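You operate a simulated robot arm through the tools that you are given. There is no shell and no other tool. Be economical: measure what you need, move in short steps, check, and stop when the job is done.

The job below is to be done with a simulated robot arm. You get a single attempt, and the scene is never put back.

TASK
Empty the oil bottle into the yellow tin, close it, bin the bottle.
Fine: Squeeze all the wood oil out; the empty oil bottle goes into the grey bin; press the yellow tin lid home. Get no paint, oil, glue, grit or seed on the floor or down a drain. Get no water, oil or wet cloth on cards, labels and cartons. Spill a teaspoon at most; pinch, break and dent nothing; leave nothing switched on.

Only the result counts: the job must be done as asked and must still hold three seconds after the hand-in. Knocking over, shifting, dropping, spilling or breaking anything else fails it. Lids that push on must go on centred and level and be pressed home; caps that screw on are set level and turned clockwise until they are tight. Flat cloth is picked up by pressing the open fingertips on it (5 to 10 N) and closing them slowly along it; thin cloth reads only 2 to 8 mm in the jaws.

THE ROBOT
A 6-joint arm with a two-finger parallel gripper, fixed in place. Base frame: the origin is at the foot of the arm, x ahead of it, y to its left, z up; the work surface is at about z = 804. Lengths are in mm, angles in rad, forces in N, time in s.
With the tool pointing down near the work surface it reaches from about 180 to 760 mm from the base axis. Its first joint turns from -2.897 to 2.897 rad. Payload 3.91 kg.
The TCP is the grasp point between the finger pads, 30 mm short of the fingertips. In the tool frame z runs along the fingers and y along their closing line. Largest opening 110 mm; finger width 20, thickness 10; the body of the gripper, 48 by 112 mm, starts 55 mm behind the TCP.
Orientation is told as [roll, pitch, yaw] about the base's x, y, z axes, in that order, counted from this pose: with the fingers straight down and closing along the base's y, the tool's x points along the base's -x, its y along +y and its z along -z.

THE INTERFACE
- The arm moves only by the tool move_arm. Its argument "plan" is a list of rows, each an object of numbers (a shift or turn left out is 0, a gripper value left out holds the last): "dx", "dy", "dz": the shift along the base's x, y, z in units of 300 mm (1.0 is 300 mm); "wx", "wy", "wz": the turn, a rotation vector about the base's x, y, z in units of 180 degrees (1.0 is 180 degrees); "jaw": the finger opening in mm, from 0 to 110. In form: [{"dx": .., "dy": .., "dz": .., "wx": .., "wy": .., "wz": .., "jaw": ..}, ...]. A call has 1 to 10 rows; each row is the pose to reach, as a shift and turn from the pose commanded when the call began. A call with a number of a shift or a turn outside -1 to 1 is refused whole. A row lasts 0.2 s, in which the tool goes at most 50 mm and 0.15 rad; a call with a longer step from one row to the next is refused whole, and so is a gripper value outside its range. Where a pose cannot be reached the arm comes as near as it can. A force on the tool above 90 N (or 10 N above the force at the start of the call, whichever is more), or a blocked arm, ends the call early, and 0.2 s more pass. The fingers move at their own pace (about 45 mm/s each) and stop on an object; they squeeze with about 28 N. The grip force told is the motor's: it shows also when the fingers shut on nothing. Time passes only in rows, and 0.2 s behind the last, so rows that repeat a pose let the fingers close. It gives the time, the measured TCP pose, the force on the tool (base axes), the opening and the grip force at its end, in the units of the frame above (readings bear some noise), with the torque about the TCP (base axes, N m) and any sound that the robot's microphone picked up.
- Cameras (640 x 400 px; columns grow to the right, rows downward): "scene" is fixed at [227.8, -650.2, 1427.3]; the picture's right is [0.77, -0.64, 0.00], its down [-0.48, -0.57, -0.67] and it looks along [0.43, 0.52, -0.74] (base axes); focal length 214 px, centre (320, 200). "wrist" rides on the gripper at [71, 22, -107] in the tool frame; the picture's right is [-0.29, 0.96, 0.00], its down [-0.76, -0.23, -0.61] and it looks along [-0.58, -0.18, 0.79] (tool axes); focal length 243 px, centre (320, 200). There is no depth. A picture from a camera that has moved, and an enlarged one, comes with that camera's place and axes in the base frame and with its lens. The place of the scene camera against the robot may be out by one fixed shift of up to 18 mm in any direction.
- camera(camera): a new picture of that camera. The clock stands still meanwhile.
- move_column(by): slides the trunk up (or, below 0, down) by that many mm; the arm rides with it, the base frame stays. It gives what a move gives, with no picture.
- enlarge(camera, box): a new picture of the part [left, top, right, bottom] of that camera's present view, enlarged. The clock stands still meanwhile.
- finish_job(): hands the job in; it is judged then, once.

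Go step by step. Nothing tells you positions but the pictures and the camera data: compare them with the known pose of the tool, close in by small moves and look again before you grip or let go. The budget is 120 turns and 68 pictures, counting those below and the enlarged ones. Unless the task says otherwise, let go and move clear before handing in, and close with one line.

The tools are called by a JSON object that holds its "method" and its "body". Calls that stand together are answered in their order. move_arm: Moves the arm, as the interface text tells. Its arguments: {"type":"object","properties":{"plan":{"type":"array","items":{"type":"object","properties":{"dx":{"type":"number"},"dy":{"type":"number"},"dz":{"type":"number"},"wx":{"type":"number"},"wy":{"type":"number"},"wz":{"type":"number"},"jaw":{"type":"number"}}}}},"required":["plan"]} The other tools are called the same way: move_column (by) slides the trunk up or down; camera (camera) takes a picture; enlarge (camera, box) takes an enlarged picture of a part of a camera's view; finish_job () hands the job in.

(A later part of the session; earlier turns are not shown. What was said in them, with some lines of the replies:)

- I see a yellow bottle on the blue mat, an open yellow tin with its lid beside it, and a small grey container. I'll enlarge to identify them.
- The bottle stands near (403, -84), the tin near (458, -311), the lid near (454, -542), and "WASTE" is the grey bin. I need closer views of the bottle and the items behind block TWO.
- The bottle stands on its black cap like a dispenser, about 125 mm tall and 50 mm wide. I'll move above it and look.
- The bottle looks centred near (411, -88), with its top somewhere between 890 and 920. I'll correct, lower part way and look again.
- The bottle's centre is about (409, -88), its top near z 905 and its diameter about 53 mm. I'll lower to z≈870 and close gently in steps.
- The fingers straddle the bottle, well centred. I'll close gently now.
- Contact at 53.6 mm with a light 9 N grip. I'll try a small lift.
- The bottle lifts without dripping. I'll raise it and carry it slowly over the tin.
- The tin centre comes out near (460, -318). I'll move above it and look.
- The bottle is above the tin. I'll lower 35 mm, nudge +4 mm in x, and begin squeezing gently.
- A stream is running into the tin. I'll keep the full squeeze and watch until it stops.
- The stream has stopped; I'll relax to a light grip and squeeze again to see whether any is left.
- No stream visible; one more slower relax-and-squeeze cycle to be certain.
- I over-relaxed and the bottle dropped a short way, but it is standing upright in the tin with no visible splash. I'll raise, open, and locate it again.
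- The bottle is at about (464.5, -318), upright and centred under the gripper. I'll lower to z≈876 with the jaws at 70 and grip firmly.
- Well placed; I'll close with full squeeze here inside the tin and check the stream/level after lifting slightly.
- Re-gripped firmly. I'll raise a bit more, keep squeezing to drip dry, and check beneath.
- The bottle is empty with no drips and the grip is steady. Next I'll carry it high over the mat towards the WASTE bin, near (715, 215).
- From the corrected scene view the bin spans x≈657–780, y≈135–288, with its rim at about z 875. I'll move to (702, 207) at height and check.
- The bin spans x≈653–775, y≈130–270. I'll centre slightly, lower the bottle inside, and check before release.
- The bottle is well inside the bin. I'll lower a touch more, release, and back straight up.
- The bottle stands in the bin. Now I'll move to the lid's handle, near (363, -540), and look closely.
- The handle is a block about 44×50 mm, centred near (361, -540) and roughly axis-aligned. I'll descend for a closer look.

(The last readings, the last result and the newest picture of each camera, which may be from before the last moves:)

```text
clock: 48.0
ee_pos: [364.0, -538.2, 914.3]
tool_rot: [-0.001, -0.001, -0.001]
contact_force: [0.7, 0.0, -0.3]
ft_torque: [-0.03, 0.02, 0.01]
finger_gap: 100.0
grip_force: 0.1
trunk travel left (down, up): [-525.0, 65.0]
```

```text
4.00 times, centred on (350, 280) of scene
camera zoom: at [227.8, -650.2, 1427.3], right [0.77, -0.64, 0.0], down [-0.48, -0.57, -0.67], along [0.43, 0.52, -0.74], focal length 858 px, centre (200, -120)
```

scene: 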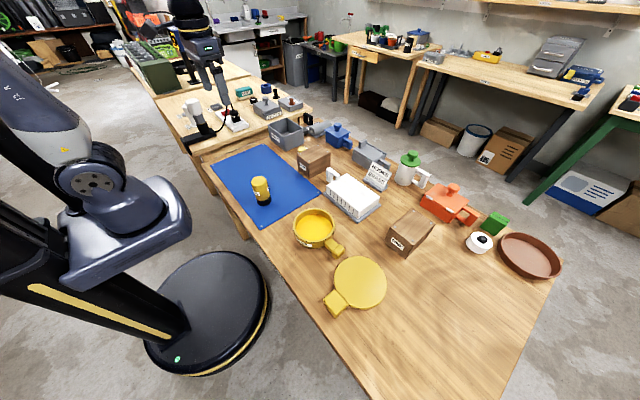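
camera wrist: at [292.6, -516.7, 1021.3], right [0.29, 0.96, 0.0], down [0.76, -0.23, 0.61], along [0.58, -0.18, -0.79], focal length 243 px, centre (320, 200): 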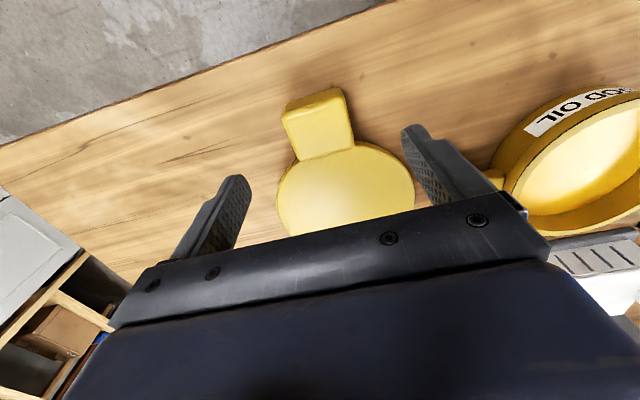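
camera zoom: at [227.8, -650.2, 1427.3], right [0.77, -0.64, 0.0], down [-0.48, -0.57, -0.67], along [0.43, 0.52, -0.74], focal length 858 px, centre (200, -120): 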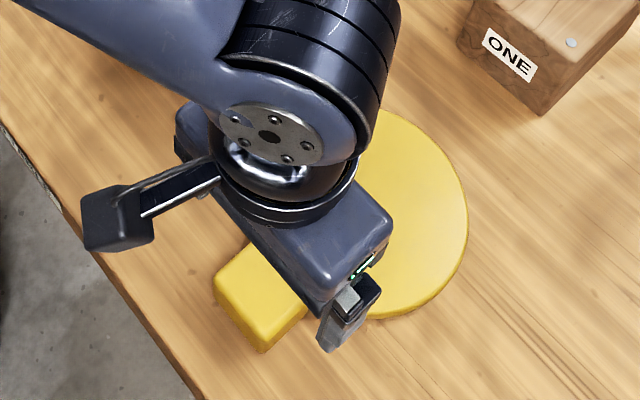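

The handle is about 43 mm tall and 50 mm wide, with its top near z 847. I'll lower beside it and check the centring before closing.

{"method": "move_arm", "body": {"plan": [{"dz": -0.1, "jaw": 80}, {"dz": -0.18, "jaw": 80}, {"dz": -0.247, "jaw": 70}, {"dz": -0.247, "jaw": 70}]}}

{"method": "camera", "body": {"camera": "wrist"}}

```text
clock: 49.0
ee_pos: [364.9, -539.3, 842.0]
tool_rot: [0.001, -0.001, -0.001]
contact_force: [0.3, -0.8, 0.3]
ft_torque: [-0.01, 0.0, 0.0]
finger_gap: 69.8
grip_force: 0.0
trunk travel left (down, up): [-525.0, 65.0]
```

```text
28 pictures are left
camera wrist: at [293.1, -516.8, 948.3], right [0.29, 0.96, 0.0], down [0.76, -0.23, 0.61], along [0.58, -0.18, -0.79], focal length 243 px, centre (320, 200)
```

wrist: 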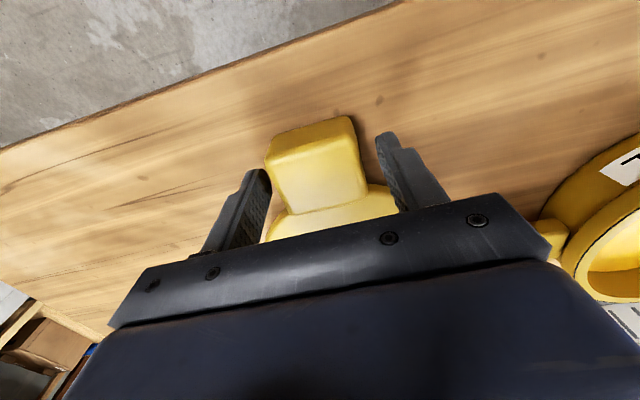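

Centred well. Closing on the handle.

{"method": "move_arm", "body": {"plan": [{"jaw": 60}, {"jaw": 54}, {"jaw": 50}, {"jaw": 45}, {"jaw": 40}, {"jaw": 40}]}}

{"method": "move_arm", "body": {"plan": [{"dz": 0.01}, {"dz": 0.03}, {"dz": 0.05}, {"dz": 0.05}]}}

{"method": "camera", "body": {"camera": "wrist"}}

{"method": "enlarge", "body": {"camera": "scene", "box": [290, 230, 410, 330]}}

```text
clock: 50.4
ee_pos: [363.6, -539.0, 841.8]
tool_rot: [0.0, -0.001, -0.001]
contact_force: [0.1, -0.4, 0.6]
ft_torque: [-0.04, -0.01, -0.04]
finger_gap: 50.9
grip_force: 28.0
trunk travel left (down, up): [-525.0, 65.0]
```

```text
clock: 51.4
ee_pos: [363.5, -539.3, 856.8]
tool_rot: [0.001, -0.001, 0.001]
contact_force: [-0.2, 0.8, -0.6]
ft_torque: [0.01, 0.02, 0.01]
finger_gap: 51.1
grip_force: 28.2
trunk travel left (down, up): [-525.0, 65.0]
```

```text
27 pictures are left
camera wrist: at [293.2, -516.6, 963.9], right [0.29, 0.96, 0.0], down [0.76, -0.23, 0.61], along [0.58, -0.18, -0.79], focal length 243 px, centre (320, 200)
```

wrist: 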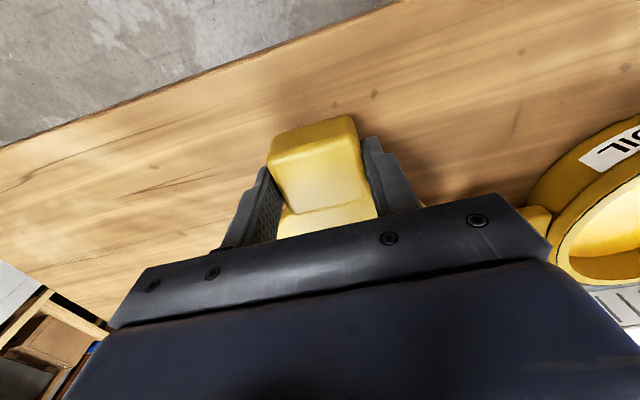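

```text
4.00 times, centred on (350, 280) of scene
camera zoom: at [227.8, -650.2, 1427.3], right [0.77, -0.64, 0.0], down [-0.48, -0.57, -0.67], along [0.43, 0.52, -0.74], focal length 858 px, centre (200, -120)
```

zoom: 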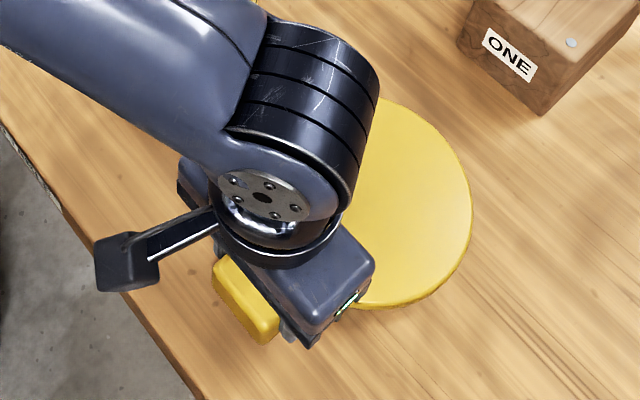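

The lid lifts with the handle held square. I'll raise it well clear and move it beside/above the tin, then check alignment and level.

{"method": "move_arm", "body": {"plan": [{"dz": 0.1}, {"dz": 0.2}, {"dz": 0.3}, {"dz": 0.3}]}}

{"method": "enlarge", "body": {"camera": "scene", "box": [280, 180, 440, 330]}}

{"method": "camera", "body": {"camera": "wrist"}}

```text
clock: 52.4
ee_pos: [363.2, -538.9, 947.4]
tool_rot: [0.001, -0.002, 0.002]
contact_force: [-0.3, -0.3, 0.1]
ft_torque: [0.02, 0.09, 0.01]
finger_gap: 51.1
grip_force: 28.0
trunk travel left (down, up): [-525.0, 65.0]
```

```text
2.67 times, centred on (360, 255) of scene
camera zoom: at [227.8, -650.2, 1427.3], right [0.77, -0.64, 0.0], down [-0.48, -0.57, -0.67], along [0.43, 0.52, -0.74], focal length 572 px, centre (213, 53)
```

zoom: 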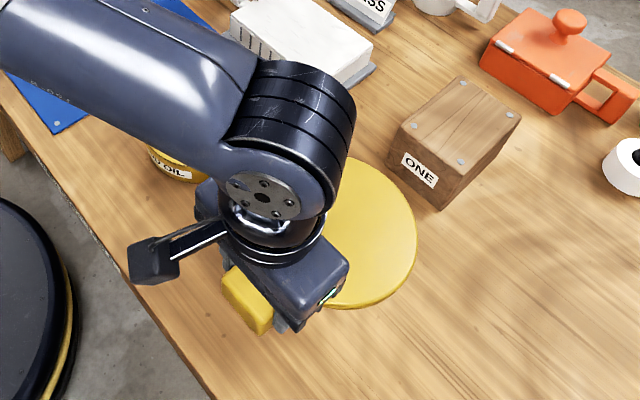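

```text
24 pictures are left
camera wrist: at [291.5, -517.0, 1053.5], right [0.29, 0.96, 0.0], down [0.76, -0.23, 0.61], along [0.58, -0.18, -0.79], focal length 243 px, centre (320, 200)
```

wrist: 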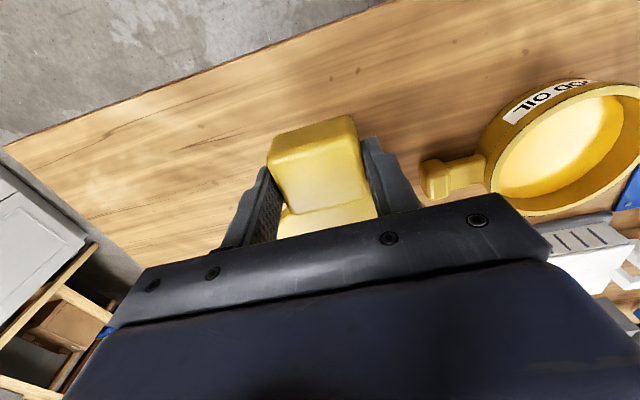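

The lid is held level. Its centre is about +95 mm in x from the TCP, and the tin centre is about (470, -321), so I'll move to TCP ≈(375, -319.5), lower to just above the rim, and compare.

{"method": "move_arm", "body": {"plan": [{"dy": 0.12}, {"dy": 0.26, "dx": 0.02}, {"dy": 0.4, "dx": 0.038}, {"dy": 0.54, "dx": 0.038}, {"dy": 0.66, "dx": 0.038}, {"dy": 0.732, "dx": 0.038}, {"dy": 0.732, "dx": 0.038, "dz": -0.08}, {"dy": 0.732, "dx": 0.038, "dz": -0.15}, {"dy": 0.732, "dx": 0.038, "dz": -0.15}]}}

{"method": "enlarge", "body": {"camera": "scene", "box": [260, 170, 390, 280]}}

{"method": "camera", "body": {"camera": "wrist"}}

```text
clock: 54.4
ee_pos: [376.6, -317.0, 902.7]
tool_rot: [0.001, 0.001, 0.0]
contact_force: [0.3, -0.6, -0.9]
ft_torque: [0.0, 0.07, 0.0]
finger_gap: 51.0
grip_force: 28.4
trunk travel left (down, up): [-525.0, 65.0]
```

```text
3.64 times, centred on (325, 225) of scene
camera zoom: at [227.8, -650.2, 1427.3], right [0.77, -0.64, 0.0], down [-0.48, -0.57, -0.67], along [0.43, 0.52, -0.74], focal length 780 px, centre (302, 109)
```

zoom: 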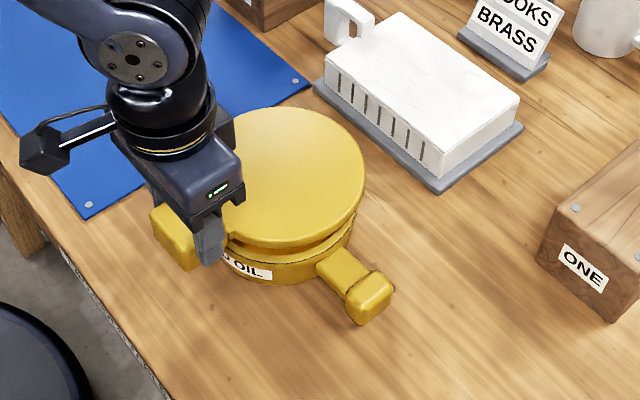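

```text
22 pictures are left
camera wrist: at [306.1, -295.8, 1009.5], right [0.29, 0.96, 0.0], down [0.76, -0.23, 0.61], along [0.58, -0.18, -0.79], focal length 243 px, centre (320, 200)
```

wrist: 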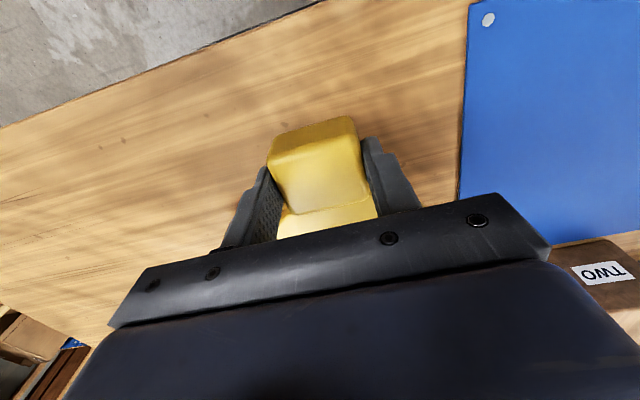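

The lid appears within 2–3 mm of centred above the tin and level. I'll lower 15 mm and recheck.

{"method": "move_arm", "body": {"plan": [{"dz": -0.02}, {"dz": -0.04}, {"dz": -0.05}, {"dz": -0.05}]}}

{"method": "enlarge", "body": {"camera": "scene", "box": [280, 190, 360, 260]}}

```text
clock: 55.4
ee_pos: [376.6, -319.5, 887.8]
tool_rot: [-0.001, 0.0, -0.002]
contact_force: [0.5, -0.2, 0.9]
ft_torque: [-0.01, 0.02, -0.01]
finger_gap: 51.0
grip_force: 27.9
trunk travel left (down, up): [-525.0, 65.0]
```

```text
5.71 times, centred on (320, 225) of scene
camera zoom: at [227.8, -650.2, 1427.3], right [0.77, -0.64, 0.0], down [-0.48, -0.57, -0.67], along [0.43, 0.52, -0.74], focal length 1226 px, centre (320, 57)
```

zoom: 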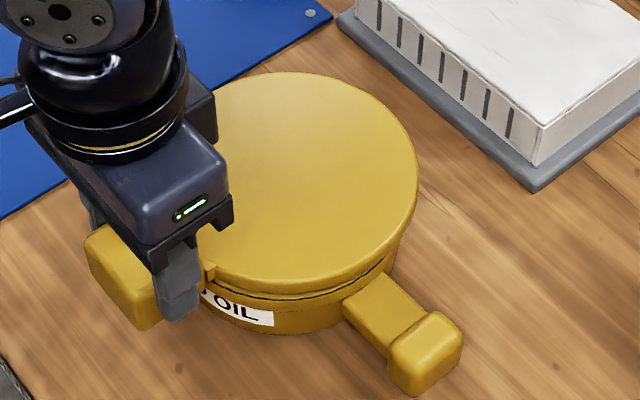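

Alignment matches to about 2 mm. Lowering in small steps until contact.

{"method": "move_arm", "body": {"plan": [{"dz": -0.01}, {"dz": -0.02}, {"dz": -0.02}]}}

{"method": "move_arm", "body": {"plan": [{"dz": -0.005}, {"dz": -0.01}, {"dz": -0.01}]}}

```text
clock: 56.2
ee_pos: [375.8, -319.0, 880.8]
tool_rot: [0.002, 0.002, 0.0]
contact_force: [-2.2, -0.9, -1.5]
ft_torque: [-0.04, 0.23, -0.08]
finger_gap: 51.1
grip_force: 27.6
trunk travel left (down, up): [-525.0, 65.0]
```

```text
clock: 57.0
ee_pos: [375.2, -320.1, 879.0]
tool_rot: [-0.002, -0.002, 0.001]
contact_force: [-3.9, -4.1, 13.4]
ft_torque: [0.07, 0.27, -0.1]
finger_gap: 51.2
grip_force: 27.8
trunk travel left (down, up): [-525.0, 65.0]
heard: snap
```

Contact at z≈880 and a snap was heard. I'll look.

{"method": "enlarge", "body": {"camera": "scene", "box": [280, 190, 360, 260]}}

```text
5.71 times, centred on (320, 225) of scene
camera zoom: at [227.8, -650.2, 1427.3], right [0.77, -0.64, 0.0], down [-0.48, -0.57, -0.67], along [0.43, 0.52, -0.74], focal length 1226 px, centre (320, 57)
```

zoom: 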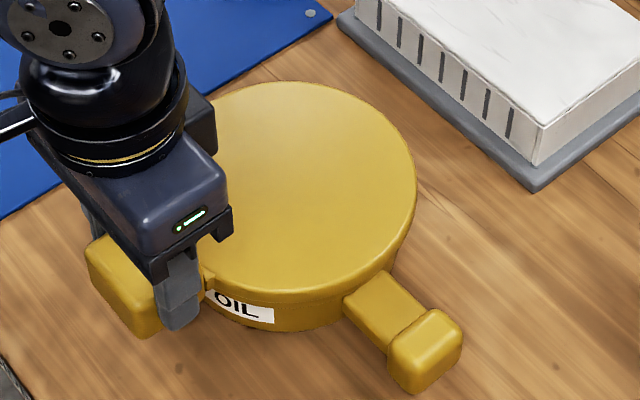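

The lid looks seated. I'll release the handle, back up, and inspect it.

{"method": "move_arm", "body": {"plan": [{"jaw": 60}, {"jaw": 75}, {"jaw": 75}, {"dz": 0.05, "jaw": 75}, {"dz": 0.15}, {"dz": 0.3}, {"dz": 0.42}, {"dz": 0.55}, {"dz": 0.55}]}}

{"method": "camera", "body": {"camera": "wrist"}}

{"method": "enlarge", "body": {"camera": "scene", "box": [280, 190, 360, 260]}}

```text
clock: 59.0
ee_pos: [375.8, -322.3, 1043.8]
tool_rot: [0.0, 0.001, 0.0]
contact_force: [0.1, 0.0, -0.1]
ft_torque: [-0.02, 0.03, 0.0]
finger_gap: 75.1
grip_force: 0.0
trunk travel left (down, up): [-525.0, 65.0]
```

```text
19 pictures are left
camera wrist: at [304.5, -299.7, 1151.6], right [0.29, 0.96, 0.0], down [0.76, -0.23, 0.61], along [0.58, -0.18, -0.79], focal length 243 px, centre (320, 200)
```

wrist: 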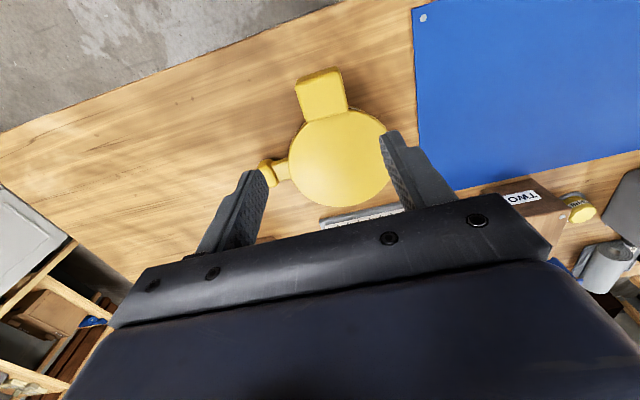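

```text
5.71 times, centred on (320, 225) of scene
camera zoom: at [227.8, -650.2, 1427.3], right [0.77, -0.64, 0.0], down [-0.48, -0.57, -0.67], along [0.43, 0.52, -0.74], focal length 1226 px, centre (320, 57)
```

zoom: 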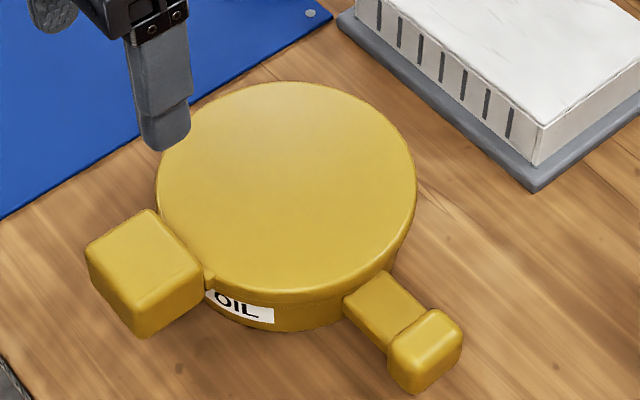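

It looks seated and level. To be sure it is home, I'll close the fingers and press gently at the lid centre, near (470, -321).

{"method": "move_arm", "body": {"plan": [{"dx": 0.15, "jaw": 20}, {"dx": 0.315, "jaw": 0}, {"dx": 0.315, "dz": -0.15, "jaw": 0}, {"dx": 0.315, "dz": -0.3, "jaw": 0}, {"dx": 0.315, "dz": -0.4, "jaw": 0}, {"dx": 0.315, "dz": -0.48, "jaw": 0}, {"dx": 0.315, "dz": -0.48, "jaw": 0}]}}

{"method": "move_arm", "body": {"plan": [{"dz": -0.01}, {"dz": -0.02}, {"dz": -0.03}, {"dz": -0.03}]}}

```text
clock: 60.6
ee_pos: [469.2, -321.3, 900.5]
tool_rot: [-0.002, -0.001, 0.001]
contact_force: [-0.2, 0.6, 0.3]
ft_torque: [-0.02, 0.02, -0.02]
finger_gap: 0.2
grip_force: 27.9
trunk travel left (down, up): [-525.0, 65.0]
```

```text
clock: 61.6
ee_pos: [469.4, -320.2, 890.6]
tool_rot: [-0.002, 0.0, -0.001]
contact_force: [0.1, 0.0, -0.3]
ft_torque: [0.02, -0.05, 0.0]
finger_gap: 0.0
grip_force: 28.4
trunk travel left (down, up): [-525.0, 65.0]
```

{"method": "move_arm", "body": {"plan": [{"dz": -0.005}, {"dz": -0.01}, {"dz": -0.015}, {"dz": -0.015}]}}

```text
clock: 62.6
ee_pos: [469.6, -319.1, 888.7]
tool_rot: [-0.003, -0.003, 0.0]
contact_force: [-2.1, 1.1, 22.8]
ft_torque: [0.03, 0.1, -0.04]
finger_gap: 0.1
grip_force: 28.2
trunk travel left (down, up): [-525.0, 65.0]
```

{"method": "move_arm", "body": {"plan": [{"dz": -0.004}, {"dz": -0.008}, {"dz": -0.008}]}}

```text
clock: 63.4
ee_pos: [469.5, -320.3, 888.3]
tool_rot: [-0.004, -0.007, 0.0]
contact_force: [0.4, 0.2, 48.9]
ft_torque: [0.03, 0.12, 0.01]
finger_gap: 0.0
grip_force: 27.7
trunk travel left (down, up): [-525.0, 65.0]
```

The lid holds firm under 49 N with no further movement, so it is home. I'll back off and make a final check.

{"method": "move_arm", "body": {"plan": [{"dz": 0.03}, {"dz": 0.15}, {"dz": 0.3}, {"dz": 0.45}, {"dz": 0.6, "dx": -0.1}, {"dz": 0.65, "dx": -0.25, "dy": 0.15}, {"dz": 0.65, "dx": -0.3, "dy": 0.3}, {"dz": 0.65, "dx": -0.3, "dy": 0.45}, {"dz": 0.65, "dx": -0.3, "dy": 0.6}]}}

{"method": "camera", "body": {"camera": "scene"}}

{"method": "enlarge", "body": {"camera": "scene", "box": [270, 190, 370, 270]}}

{"method": "enlarge", "body": {"camera": "scene", "box": [220, 90, 340, 190]}}

```text
refused: row 5 steps farther than a row can; nothing moved
```

```text
17 pictures are left
```

scene: 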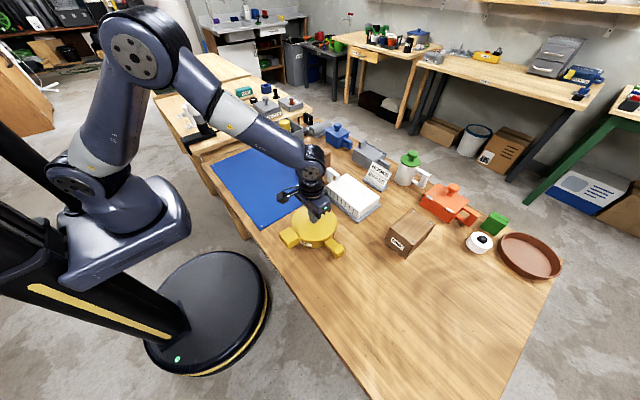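

```text
5.00 times, centred on (320, 230) of scene
camera zoom: at [227.8, -650.2, 1427.3], right [0.77, -0.64, 0.0], down [-0.48, -0.57, -0.67], along [0.43, 0.52, -0.74], focal length 1072 px, centre (320, 50)
```

zoom: 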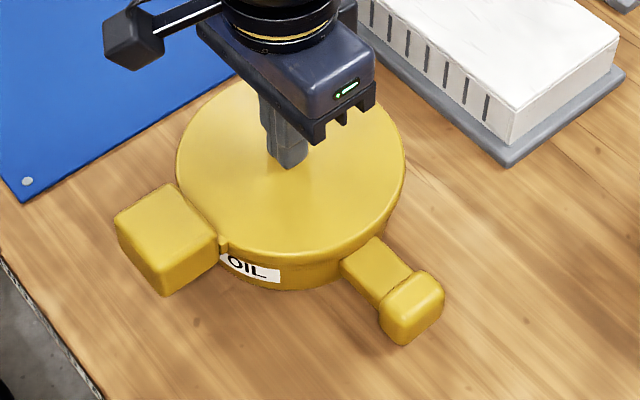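

```text
4.00 times, centred on (280, 140) of scene
camera zoom: at [227.8, -650.2, 1427.3], right [0.77, -0.64, 0.0], down [-0.48, -0.57, -0.67], along [0.43, 0.52, -0.74], focal length 858 px, centre (480, 440)
```

zoom: 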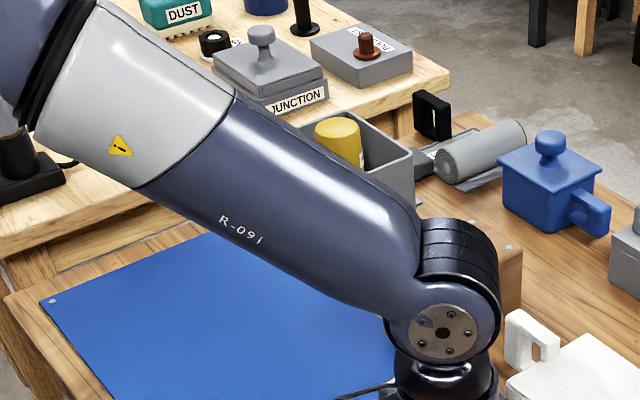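

The lid is seated and the bottle is in the bin; the retreat was refused for too large a step, so I'll redo it with smaller ones.

{"method": "move_arm", "body": {"plan": [{"dz": 0.03}, {"dz": 0.15}, {"dz": 0.3}, {"dz": 0.44}, {"dz": 0.55}, {"dz": 0.6, "dx": -0.1}, {"dz": 0.6, "dx": -0.2, "dy": 0.05}, {"dz": 0.6, "dx": -0.3, "dy": 0.1}, {"dz": 0.6, "dx": -0.3, "dy": 0.2}]}}

{"method": "enlarge", "body": {"camera": "scene", "box": [270, 190, 370, 270]}}

{"method": "camera", "body": {"camera": "wrist"}}

```text
clock: 65.4
ee_pos: [380.2, -256.0, 1063.1]
tool_rot: [0.001, 0.001, 0.0]
contact_force: [0.1, -0.2, -0.1]
ft_torque: [0.05, -0.05, -0.01]
finger_gap: 0.1
grip_force: 28.1
trunk travel left (down, up): [-525.0, 65.0]
```

```text
5.00 times, centred on (320, 230) of scene
camera zoom: at [227.8, -650.2, 1427.3], right [0.77, -0.64, 0.0], down [-0.48, -0.57, -0.67], along [0.43, 0.52, -0.74], focal length 1072 px, centre (320, 50)
```

zoom: 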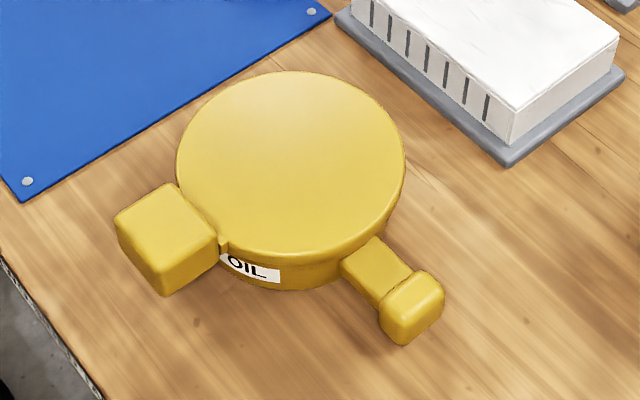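

```text
13 pictures are left
camera wrist: at [308.9, -234.3, 1170.2], right [0.29, 0.96, 0.0], down [0.76, -0.23, 0.61], along [0.58, -0.18, -0.79], focal length 243 px, centre (320, 200)
```

wrist: 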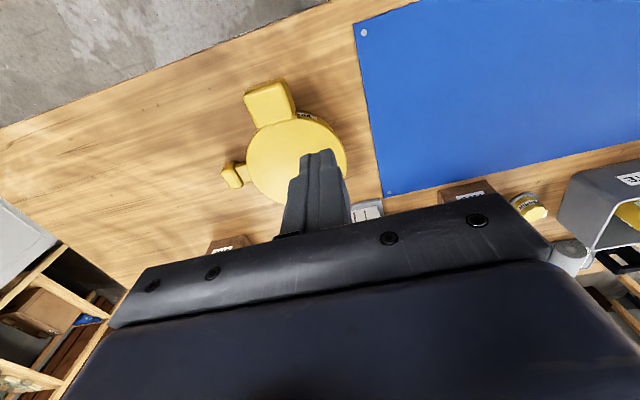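

The tin is closed with its lid level, the bottle is in the WASTE bin, no spill is visible, and the arm is clear. I'm handing in now.

{"method": "finish_job", "body": {}}

```text
The job is handed in.
```

The oil bottle is squeezed out into the yellow tin, the lid is pressed home, and the empty bottle is standing in the grey WASTE bin. While checking for leftover oil I let the bottle slip, and it dropped a few centimetres into the tin. It landed upright with no splash that I could see.
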